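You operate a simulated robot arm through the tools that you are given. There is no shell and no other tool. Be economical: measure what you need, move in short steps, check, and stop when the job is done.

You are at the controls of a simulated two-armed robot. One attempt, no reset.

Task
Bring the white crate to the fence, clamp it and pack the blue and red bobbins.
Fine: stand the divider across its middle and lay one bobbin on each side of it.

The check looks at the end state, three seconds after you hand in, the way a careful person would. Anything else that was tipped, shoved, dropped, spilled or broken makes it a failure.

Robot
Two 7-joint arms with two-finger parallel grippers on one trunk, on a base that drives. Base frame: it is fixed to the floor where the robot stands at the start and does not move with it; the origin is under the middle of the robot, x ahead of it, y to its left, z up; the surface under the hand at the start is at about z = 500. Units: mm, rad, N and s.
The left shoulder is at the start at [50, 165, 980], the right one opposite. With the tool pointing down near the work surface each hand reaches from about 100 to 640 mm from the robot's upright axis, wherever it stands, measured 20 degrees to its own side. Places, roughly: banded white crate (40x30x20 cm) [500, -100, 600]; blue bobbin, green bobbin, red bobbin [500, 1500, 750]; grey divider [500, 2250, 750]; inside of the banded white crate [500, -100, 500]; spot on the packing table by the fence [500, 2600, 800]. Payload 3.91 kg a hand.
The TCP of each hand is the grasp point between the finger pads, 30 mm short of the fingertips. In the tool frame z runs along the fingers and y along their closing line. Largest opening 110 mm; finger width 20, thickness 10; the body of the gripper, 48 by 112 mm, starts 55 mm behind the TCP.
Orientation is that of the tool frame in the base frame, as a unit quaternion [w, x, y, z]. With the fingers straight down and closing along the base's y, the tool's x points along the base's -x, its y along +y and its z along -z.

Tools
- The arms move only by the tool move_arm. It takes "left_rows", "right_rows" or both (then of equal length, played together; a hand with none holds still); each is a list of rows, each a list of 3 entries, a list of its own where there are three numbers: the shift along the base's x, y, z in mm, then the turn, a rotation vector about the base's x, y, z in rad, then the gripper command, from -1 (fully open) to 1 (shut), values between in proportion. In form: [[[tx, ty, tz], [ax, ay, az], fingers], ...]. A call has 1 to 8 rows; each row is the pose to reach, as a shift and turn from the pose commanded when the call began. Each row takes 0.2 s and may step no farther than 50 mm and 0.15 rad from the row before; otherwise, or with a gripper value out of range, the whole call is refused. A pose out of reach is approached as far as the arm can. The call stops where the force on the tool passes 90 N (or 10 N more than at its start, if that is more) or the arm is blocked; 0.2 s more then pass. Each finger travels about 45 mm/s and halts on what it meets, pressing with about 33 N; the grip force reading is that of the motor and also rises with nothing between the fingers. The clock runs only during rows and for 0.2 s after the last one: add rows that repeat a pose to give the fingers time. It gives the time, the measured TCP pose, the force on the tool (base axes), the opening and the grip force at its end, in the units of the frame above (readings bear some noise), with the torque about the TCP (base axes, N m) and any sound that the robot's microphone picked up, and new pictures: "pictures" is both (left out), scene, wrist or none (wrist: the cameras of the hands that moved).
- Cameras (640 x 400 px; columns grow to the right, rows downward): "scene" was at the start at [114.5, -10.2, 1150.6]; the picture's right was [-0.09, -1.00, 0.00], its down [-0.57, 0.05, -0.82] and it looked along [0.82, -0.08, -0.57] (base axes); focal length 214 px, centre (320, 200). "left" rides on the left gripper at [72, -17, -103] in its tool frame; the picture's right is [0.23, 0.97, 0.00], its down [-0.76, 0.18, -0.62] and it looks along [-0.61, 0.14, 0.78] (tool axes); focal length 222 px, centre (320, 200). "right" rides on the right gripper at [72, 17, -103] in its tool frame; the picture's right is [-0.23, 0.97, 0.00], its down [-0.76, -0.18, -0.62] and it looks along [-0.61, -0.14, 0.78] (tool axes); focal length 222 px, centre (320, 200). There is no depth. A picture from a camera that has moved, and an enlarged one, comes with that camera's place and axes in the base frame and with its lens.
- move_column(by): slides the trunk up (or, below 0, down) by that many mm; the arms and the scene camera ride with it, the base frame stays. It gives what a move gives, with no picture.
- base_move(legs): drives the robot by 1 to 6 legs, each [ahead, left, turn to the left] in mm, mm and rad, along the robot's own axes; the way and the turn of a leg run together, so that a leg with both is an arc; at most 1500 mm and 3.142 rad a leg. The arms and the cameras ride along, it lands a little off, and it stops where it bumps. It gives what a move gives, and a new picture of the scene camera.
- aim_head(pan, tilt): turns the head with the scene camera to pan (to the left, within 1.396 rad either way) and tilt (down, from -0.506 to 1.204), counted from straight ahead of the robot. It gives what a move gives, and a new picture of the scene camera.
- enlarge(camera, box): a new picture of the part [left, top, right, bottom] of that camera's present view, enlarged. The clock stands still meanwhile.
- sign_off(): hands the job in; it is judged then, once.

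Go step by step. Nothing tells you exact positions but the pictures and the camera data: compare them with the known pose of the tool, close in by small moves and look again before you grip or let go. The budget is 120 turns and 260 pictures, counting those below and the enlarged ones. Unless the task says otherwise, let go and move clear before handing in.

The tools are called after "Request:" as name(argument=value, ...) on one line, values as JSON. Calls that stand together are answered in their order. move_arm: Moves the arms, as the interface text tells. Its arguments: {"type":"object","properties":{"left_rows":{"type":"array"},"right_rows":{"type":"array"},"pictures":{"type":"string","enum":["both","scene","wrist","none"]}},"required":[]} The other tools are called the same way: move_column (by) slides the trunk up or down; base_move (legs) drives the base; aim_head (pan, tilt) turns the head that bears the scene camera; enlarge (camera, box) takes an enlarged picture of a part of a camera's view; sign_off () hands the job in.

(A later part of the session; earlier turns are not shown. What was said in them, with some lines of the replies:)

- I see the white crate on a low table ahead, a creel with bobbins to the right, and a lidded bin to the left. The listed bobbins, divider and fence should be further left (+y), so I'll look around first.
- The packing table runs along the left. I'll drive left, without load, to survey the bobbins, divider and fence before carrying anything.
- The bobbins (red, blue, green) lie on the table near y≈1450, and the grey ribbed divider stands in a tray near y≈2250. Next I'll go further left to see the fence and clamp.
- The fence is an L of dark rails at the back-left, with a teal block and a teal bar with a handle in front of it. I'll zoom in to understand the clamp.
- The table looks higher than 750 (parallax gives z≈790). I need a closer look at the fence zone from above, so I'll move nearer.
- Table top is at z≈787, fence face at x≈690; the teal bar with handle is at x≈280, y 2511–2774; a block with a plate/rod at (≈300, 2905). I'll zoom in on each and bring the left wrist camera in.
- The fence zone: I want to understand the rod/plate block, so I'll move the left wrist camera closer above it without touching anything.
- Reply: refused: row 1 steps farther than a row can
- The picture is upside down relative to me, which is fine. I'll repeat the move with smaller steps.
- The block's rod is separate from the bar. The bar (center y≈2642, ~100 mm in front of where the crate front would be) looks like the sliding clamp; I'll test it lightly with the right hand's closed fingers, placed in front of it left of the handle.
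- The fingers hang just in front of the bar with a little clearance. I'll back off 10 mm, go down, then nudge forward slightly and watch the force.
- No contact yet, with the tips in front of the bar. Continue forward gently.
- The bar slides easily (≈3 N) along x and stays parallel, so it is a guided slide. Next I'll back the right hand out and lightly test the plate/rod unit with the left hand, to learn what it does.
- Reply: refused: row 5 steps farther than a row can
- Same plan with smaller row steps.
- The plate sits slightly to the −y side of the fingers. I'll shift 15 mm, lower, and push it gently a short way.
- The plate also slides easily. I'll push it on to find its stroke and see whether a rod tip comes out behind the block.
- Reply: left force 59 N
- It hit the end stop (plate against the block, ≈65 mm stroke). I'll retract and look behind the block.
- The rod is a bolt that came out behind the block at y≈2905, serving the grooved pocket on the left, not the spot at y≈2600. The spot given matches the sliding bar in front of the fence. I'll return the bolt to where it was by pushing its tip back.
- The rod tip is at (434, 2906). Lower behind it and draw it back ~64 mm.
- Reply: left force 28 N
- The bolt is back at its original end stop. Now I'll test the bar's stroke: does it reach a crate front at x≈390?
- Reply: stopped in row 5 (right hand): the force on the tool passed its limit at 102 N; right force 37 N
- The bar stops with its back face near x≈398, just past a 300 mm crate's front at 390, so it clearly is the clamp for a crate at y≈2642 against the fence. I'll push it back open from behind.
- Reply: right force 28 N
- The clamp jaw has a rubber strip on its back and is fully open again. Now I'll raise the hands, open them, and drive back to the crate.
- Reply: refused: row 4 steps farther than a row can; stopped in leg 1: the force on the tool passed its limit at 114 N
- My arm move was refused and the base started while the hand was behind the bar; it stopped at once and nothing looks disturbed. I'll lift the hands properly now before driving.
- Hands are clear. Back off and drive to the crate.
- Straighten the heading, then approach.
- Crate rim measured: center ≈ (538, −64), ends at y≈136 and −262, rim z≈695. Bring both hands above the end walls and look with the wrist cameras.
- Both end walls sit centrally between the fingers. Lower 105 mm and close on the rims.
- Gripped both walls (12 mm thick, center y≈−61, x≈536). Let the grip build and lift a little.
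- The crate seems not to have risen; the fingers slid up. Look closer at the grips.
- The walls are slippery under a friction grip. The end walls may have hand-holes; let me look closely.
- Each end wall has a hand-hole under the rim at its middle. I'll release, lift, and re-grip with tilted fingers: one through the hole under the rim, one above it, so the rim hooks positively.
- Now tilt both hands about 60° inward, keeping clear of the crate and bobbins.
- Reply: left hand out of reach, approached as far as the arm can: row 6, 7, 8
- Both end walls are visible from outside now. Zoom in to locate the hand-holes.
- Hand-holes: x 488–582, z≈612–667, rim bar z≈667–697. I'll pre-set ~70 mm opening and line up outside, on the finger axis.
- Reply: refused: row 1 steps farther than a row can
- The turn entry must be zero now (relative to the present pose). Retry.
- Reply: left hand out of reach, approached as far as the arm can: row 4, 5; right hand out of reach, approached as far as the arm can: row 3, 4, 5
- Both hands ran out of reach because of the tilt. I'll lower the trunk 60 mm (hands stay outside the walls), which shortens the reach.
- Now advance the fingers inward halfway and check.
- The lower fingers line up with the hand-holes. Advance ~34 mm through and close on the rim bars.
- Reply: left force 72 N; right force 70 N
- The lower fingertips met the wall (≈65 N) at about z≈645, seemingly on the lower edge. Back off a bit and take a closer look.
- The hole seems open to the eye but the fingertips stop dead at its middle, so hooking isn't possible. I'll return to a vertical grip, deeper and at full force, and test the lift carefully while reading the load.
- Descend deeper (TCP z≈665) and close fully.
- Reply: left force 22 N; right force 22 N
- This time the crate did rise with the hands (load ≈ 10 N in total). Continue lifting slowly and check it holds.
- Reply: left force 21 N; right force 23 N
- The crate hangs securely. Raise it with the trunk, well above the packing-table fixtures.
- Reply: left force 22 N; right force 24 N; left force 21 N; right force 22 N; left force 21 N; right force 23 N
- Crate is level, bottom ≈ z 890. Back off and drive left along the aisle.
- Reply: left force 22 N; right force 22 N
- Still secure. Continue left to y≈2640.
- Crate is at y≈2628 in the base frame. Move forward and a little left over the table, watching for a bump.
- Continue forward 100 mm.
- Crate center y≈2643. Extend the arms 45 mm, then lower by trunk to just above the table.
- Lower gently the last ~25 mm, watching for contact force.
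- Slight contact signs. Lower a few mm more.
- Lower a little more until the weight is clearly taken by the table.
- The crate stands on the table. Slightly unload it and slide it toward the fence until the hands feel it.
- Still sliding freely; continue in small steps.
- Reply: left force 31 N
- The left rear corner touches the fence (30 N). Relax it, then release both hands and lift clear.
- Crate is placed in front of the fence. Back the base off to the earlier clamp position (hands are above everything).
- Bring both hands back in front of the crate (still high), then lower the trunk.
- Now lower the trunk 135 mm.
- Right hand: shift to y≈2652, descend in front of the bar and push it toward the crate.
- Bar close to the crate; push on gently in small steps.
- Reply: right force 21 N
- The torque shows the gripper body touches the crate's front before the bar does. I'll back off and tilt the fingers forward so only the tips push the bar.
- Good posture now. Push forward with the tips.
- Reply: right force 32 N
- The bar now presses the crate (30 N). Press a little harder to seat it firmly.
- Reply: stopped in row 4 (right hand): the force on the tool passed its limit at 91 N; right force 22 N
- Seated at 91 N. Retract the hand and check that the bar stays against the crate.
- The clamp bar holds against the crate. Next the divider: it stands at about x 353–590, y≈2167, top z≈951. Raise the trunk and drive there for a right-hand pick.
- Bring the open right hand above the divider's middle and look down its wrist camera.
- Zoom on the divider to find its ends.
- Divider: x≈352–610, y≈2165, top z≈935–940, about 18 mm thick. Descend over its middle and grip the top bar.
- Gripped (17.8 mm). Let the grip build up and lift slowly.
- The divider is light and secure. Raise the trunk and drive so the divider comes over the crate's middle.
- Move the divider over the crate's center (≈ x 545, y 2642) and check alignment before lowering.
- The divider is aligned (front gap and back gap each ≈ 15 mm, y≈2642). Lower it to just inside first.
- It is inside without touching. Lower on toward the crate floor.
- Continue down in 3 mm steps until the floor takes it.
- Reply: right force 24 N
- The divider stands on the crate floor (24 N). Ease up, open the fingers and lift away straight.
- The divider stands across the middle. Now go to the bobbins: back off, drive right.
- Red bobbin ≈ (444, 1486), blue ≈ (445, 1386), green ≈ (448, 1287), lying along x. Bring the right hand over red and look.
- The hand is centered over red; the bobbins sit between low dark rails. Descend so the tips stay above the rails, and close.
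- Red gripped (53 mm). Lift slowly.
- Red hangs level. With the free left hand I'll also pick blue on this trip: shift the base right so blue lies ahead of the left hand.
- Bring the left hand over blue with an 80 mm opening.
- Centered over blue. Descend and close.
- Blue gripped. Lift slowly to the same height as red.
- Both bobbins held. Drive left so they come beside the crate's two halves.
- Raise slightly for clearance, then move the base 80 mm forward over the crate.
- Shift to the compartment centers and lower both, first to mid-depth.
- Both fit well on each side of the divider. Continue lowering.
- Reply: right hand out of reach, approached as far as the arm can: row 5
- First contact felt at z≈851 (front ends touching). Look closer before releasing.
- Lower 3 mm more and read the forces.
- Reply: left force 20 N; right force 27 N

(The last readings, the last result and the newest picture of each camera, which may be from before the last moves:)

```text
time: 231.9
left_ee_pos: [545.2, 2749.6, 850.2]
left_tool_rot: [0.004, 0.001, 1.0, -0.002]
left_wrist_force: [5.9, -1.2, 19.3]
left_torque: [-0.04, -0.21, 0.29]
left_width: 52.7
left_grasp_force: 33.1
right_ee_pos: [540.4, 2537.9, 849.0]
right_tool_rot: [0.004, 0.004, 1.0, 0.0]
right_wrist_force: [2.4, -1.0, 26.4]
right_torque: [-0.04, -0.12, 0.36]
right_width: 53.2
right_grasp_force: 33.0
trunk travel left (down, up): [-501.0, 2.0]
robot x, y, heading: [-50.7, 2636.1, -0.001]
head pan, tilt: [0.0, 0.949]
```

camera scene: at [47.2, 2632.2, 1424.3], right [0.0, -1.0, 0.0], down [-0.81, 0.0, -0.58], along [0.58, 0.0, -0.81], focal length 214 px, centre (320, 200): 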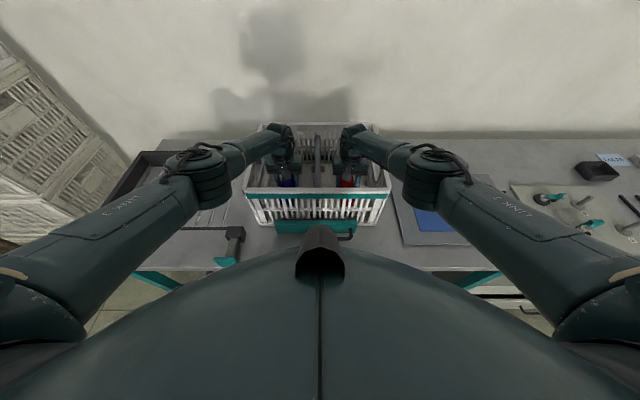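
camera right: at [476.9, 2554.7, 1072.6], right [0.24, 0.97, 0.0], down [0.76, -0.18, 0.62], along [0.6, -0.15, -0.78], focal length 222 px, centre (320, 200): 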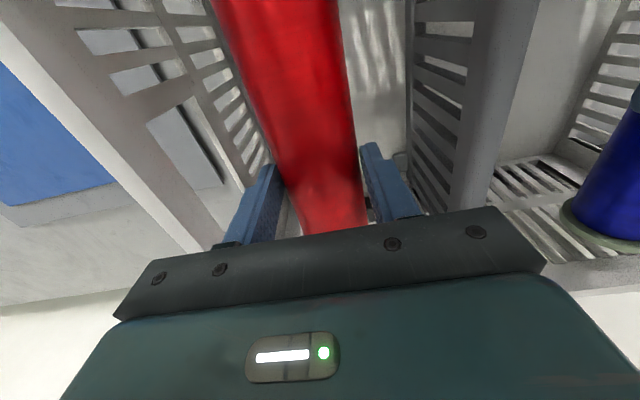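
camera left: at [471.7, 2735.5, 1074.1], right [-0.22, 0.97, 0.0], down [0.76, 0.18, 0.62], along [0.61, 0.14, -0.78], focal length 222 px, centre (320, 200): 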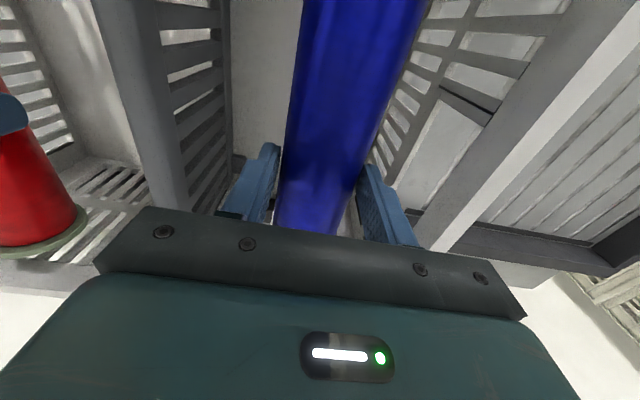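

Both bobbins rest fully on the crate floor. Ease, open moderately, and lift straight out.

Request:
move_arm(left_rows=[[[0, 0, 3], [0, 0, 0], 0.7], [[0, 0, 3], [0, 0, 0], 0.0], [[0, 0, 3], [0, 0, 0], -0.3], [[0, 0, 3], [0, 0, 0], -0.3], [[0, 0, 30], [0, 0, 0], -0.3], [[0, 0, 65], [0, 0, 0], -0.3], [[0, 0, 105], [0, 0, 0], -0.3], [[0, 0, 150], [0, 0, 0], -0.3]], right_rows=[[[0, 0, 3], [0, 0, 0], 0.7], [[0, 0, 3], [0, 0, 0], 0.0], [[0, 0, 3], [0, 0, 0], -0.3], [[0, 0, 3], [0, 0, 0], -0.3], [[0, 0, 30], [0, 0, 0], -0.3], [[0, 0, 65], [0, 0, 0], -0.3], [[0, 0, 105], [0, 0, 0], -0.3], [[0, 0, 150], [0, 0, 0], -0.3]], pictures="both")

```text
time: 233.8
left_ee_pos: [543.6, 2749.1, 997.1]
left_tool_rot: [0.0, 0.0, 1.0, -0.001]
left_wrist_force: [0.5, -0.1, -0.1]
left_torque: [-0.01, -0.04, -0.03]
left_width: 71.4
left_grasp_force: 0.1
right_ee_pos: [542.9, 2538.3, 996.3]
right_tool_rot: [0.001, 0.004, 1.0, 0.0]
right_wrist_force: [-0.1, 0.0, 0.5]
right_torque: [-0.03, -0.01, 0.0]
right_width: 71.4
right_grasp_force: 0.1
trunk travel left (down, up): [-501.0, 2.0]
robot x, y, heading: [-52.7, 2636.0, -0.002]
head pan, tilt: [0.0, 0.949]
camera scene: at [46.8, 2632.2, 1423.9], right [0.0, -1.0, 0.0], down [-0.81, 0.0, -0.58], along [0.58, 0.0, -0.81], focal length 214 px, centre (320, 200)
camera right: at [471.0, 2555.0, 1099.9], right [0.24, 0.97, 0.0], down [0.76, -0.18, 0.62], along [0.6, -0.15, -0.78], focal length 222 px, centre (320, 200)
camera left: at [471.5, 2734.3, 1100.7], right [-0.22, 0.97, 0.0], down [0.76, 0.18, 0.62], along [0.61, 0.14, -0.78], focal length 222 px, centre (320, 200)
```

scene: 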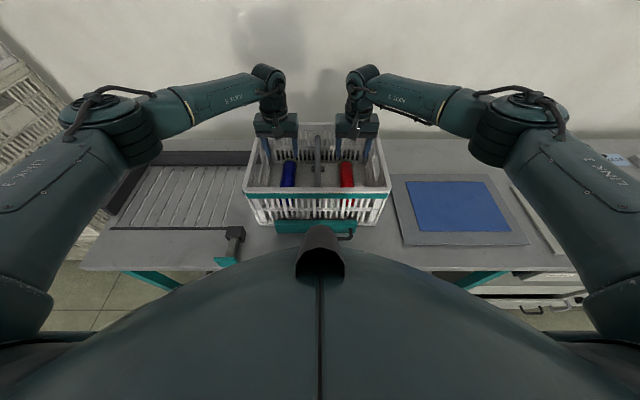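
right: 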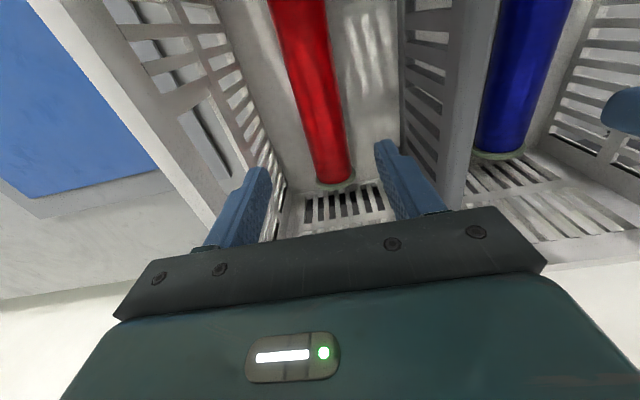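
left: 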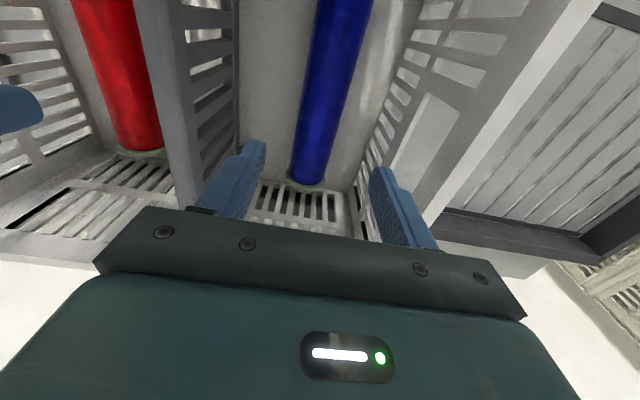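

Both bobbins lie on either side of the upright divider. Raise the hands well clear, then back off for a final check of the clamp.

Request:
move_arm(left_rows=[[[0, 0, 40], [0, 0, 0], -0.3], [[0, 0, 85], [0, 0, 0], -0.3], [[0, 0, 110], [0, 0, 0], -0.3]], right_rows=[[[0, 0, 40], [0, 0, 0], -0.3], [[0, 0, 85], [0, 0, 0], -0.3], [[0, 0, 110], [0, 0, 0], -0.3]], pictures="none")

```text
time: 234.6
left_ee_pos: [544.0, 2749.0, 1107.7]
left_tool_rot: [-0.001, 0.002, 1.0, -0.002]
left_wrist_force: [-0.2, -0.1, -0.6]
left_torque: [0.0, 0.0, -0.03]
left_width: 71.7
left_grasp_force: 0.1
right_ee_pos: [542.2, 2539.4, 1106.5]
right_tool_rot: [-0.001, 0.005, 1.0, 0.001]
right_wrist_force: [-0.1, -0.1, 0.0]
right_torque: [0.0, -0.03, 0.0]
right_width: 71.6
right_grasp_force: 0.1
trunk travel left (down, up): [-501.0, 2.0]
robot x, y, heading: [-52.1, 2635.7, -0.0]
head pan, tilt: [0.0, 0.949]
```

Request:
base_move(legs=[[-320, 0, 0]])

Request:
aim_head(pan=0, tilt=0.7)

Request:
enlarge(camera="scene", box=[220, 100, 420, 260])

```text
time: 236.7
left_ee_pos: [223.9, 2750.3, 1107.9]
left_tool_rot: [0.0, -0.001, 1.0, 0.0]
left_wrist_force: [0.2, -1.1, -0.8]
left_torque: [-0.01, -0.03, 0.01]
left_width: 71.4
left_grasp_force: 0.0
right_ee_pos: [223.3, 2540.9, 1105.9]
right_tool_rot: [-0.001, 0.003, 1.0, 0.0]
right_wrist_force: [0.0, -0.6, 0.7]
right_torque: [0.01, 0.01, 0.01]
right_width: 71.3
right_grasp_force: 0.2
trunk travel left (down, up): [-501.0, 2.0]
robot x, y, heading: [-370.6, 2636.6, 0.006]
head pan, tilt: [0.0, 0.949]
camera scene: at [-272.5, 2632.0, 1423.9], right [0.0, -1.0, 0.0], down [-0.81, 0.0, -0.58], along [0.58, 0.0, -0.81], focal length 214 px, centre (320, 200)
```

scene: 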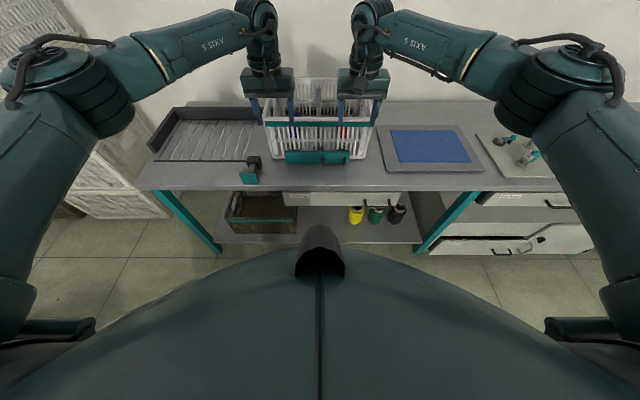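

```text
time: 237.5
left_ee_pos: [225.4, 2750.7, 1106.3]
left_tool_rot: [-0.001, 0.0, 1.0, -0.002]
left_wrist_force: [0.3, 0.4, -0.4]
left_torque: [0.02, 0.04, 0.01]
left_width: 71.4
left_grasp_force: 0.0
right_ee_pos: [222.8, 2540.6, 1105.4]
right_tool_rot: [-0.001, 0.003, 1.0, 0.0]
right_wrist_force: [-0.2, 0.2, -0.1]
right_torque: [-0.02, 0.01, 0.02]
right_width: 71.6
right_grasp_force: 0.1
trunk travel left (down, up): [-501.0, 2.0]
robot x, y, heading: [-369.9, 2631.4, 0.005]
head pan, tilt: [0.0, 0.7]
camera scene: at [-259.6, 2632.0, 1443.6], right [0.0, -1.0, 0.0], down [-0.64, 0.0, -0.76], along [0.76, 0.0, -0.64], focal length 214 px, centre (320, 200)
```

scene: 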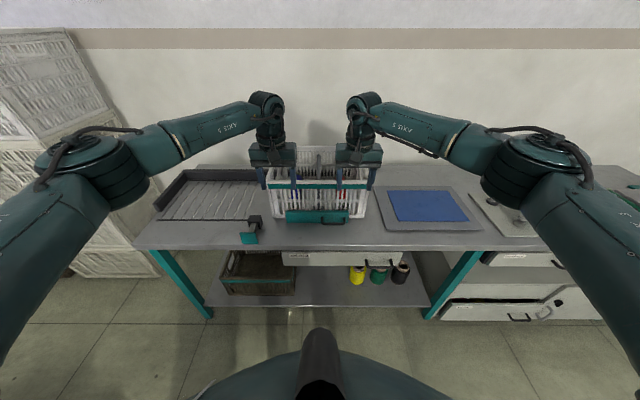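

```text
2.50 times, centred on (320, 180) of scene
camera zoom: at [-259.6, 2632.0, 1443.6], right [0.0, -1.0, 0.0], down [-0.64, 0.0, -0.76], along [0.76, 0.0, -0.64], focal length 536 px, centre (320, 250)
```

zoom: 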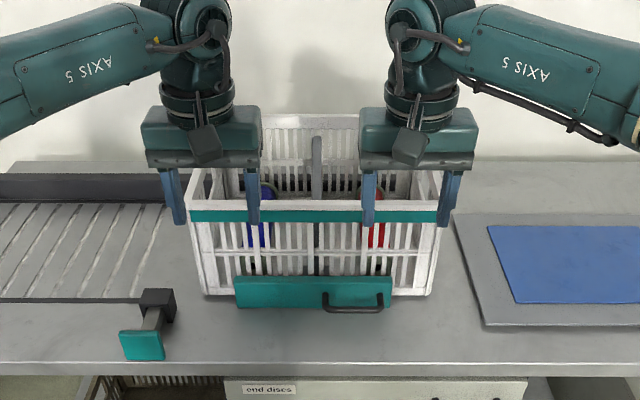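

Everything looks in place; a last close look at the bar–crate contact.

Request:
enlarge(camera="scene", box=[260, 180, 380, 240])

Request:
enlarge(camera="right", box=[260, 0, 640, 240])

```text
5.33 times, centred on (320, 210) of scene
camera zoom: at [-259.6, 2632.0, 1443.6], right [0.0, -1.0, 0.0], down [-0.64, 0.0, -0.76], along [0.76, 0.0, -0.64], focal length 1144 px, centre (320, 147)
```

zoom: 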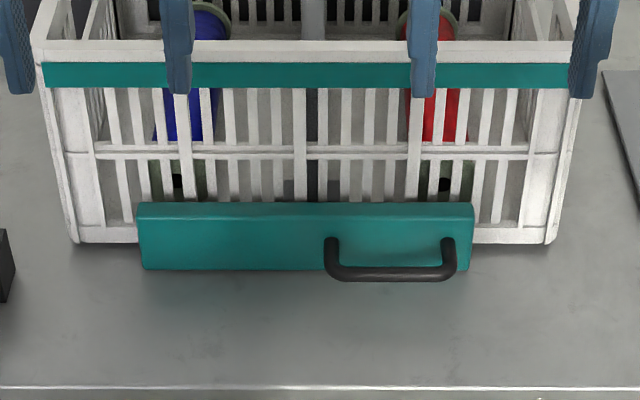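

```text
1.67 times, centred on (450, 120) of right
camera zoom: at [152.0, 2557.2, 1208.8], right [0.23, 0.97, 0.0], down [0.76, -0.18, 0.62], along [0.6, -0.15, -0.78], focal length 370 px, centre (103, 333)
```

zoom: 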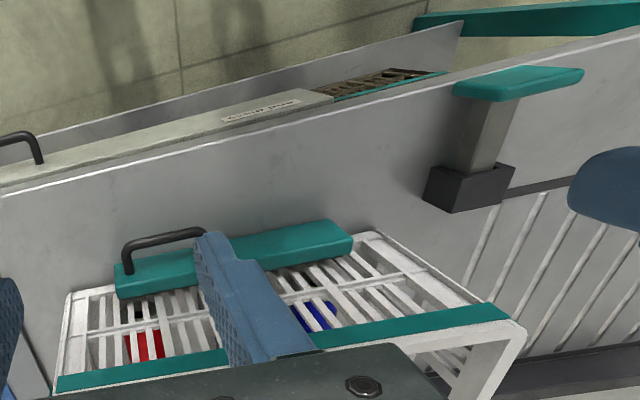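

The bar is flat against the crate front, with the divider and both bobbins in place and the hands clear. Handing in.

Request:
sign_off()

```text
The job is handed in.
```

The white crate stands against the fence with the clamp bar pressed onto its front. The divider is upright across its middle, with the blue bobbin lying on its left and the red one on its right.

- **Clamp:** I took the sliding teal bar with the handle to be the clamp. It stayed against the crate when I let go, but I saw no latch on it.
- **Bolt:** I pushed the sliding bolt on the teal-plate block beside it to see what it did, then moved it back to its starting stop.
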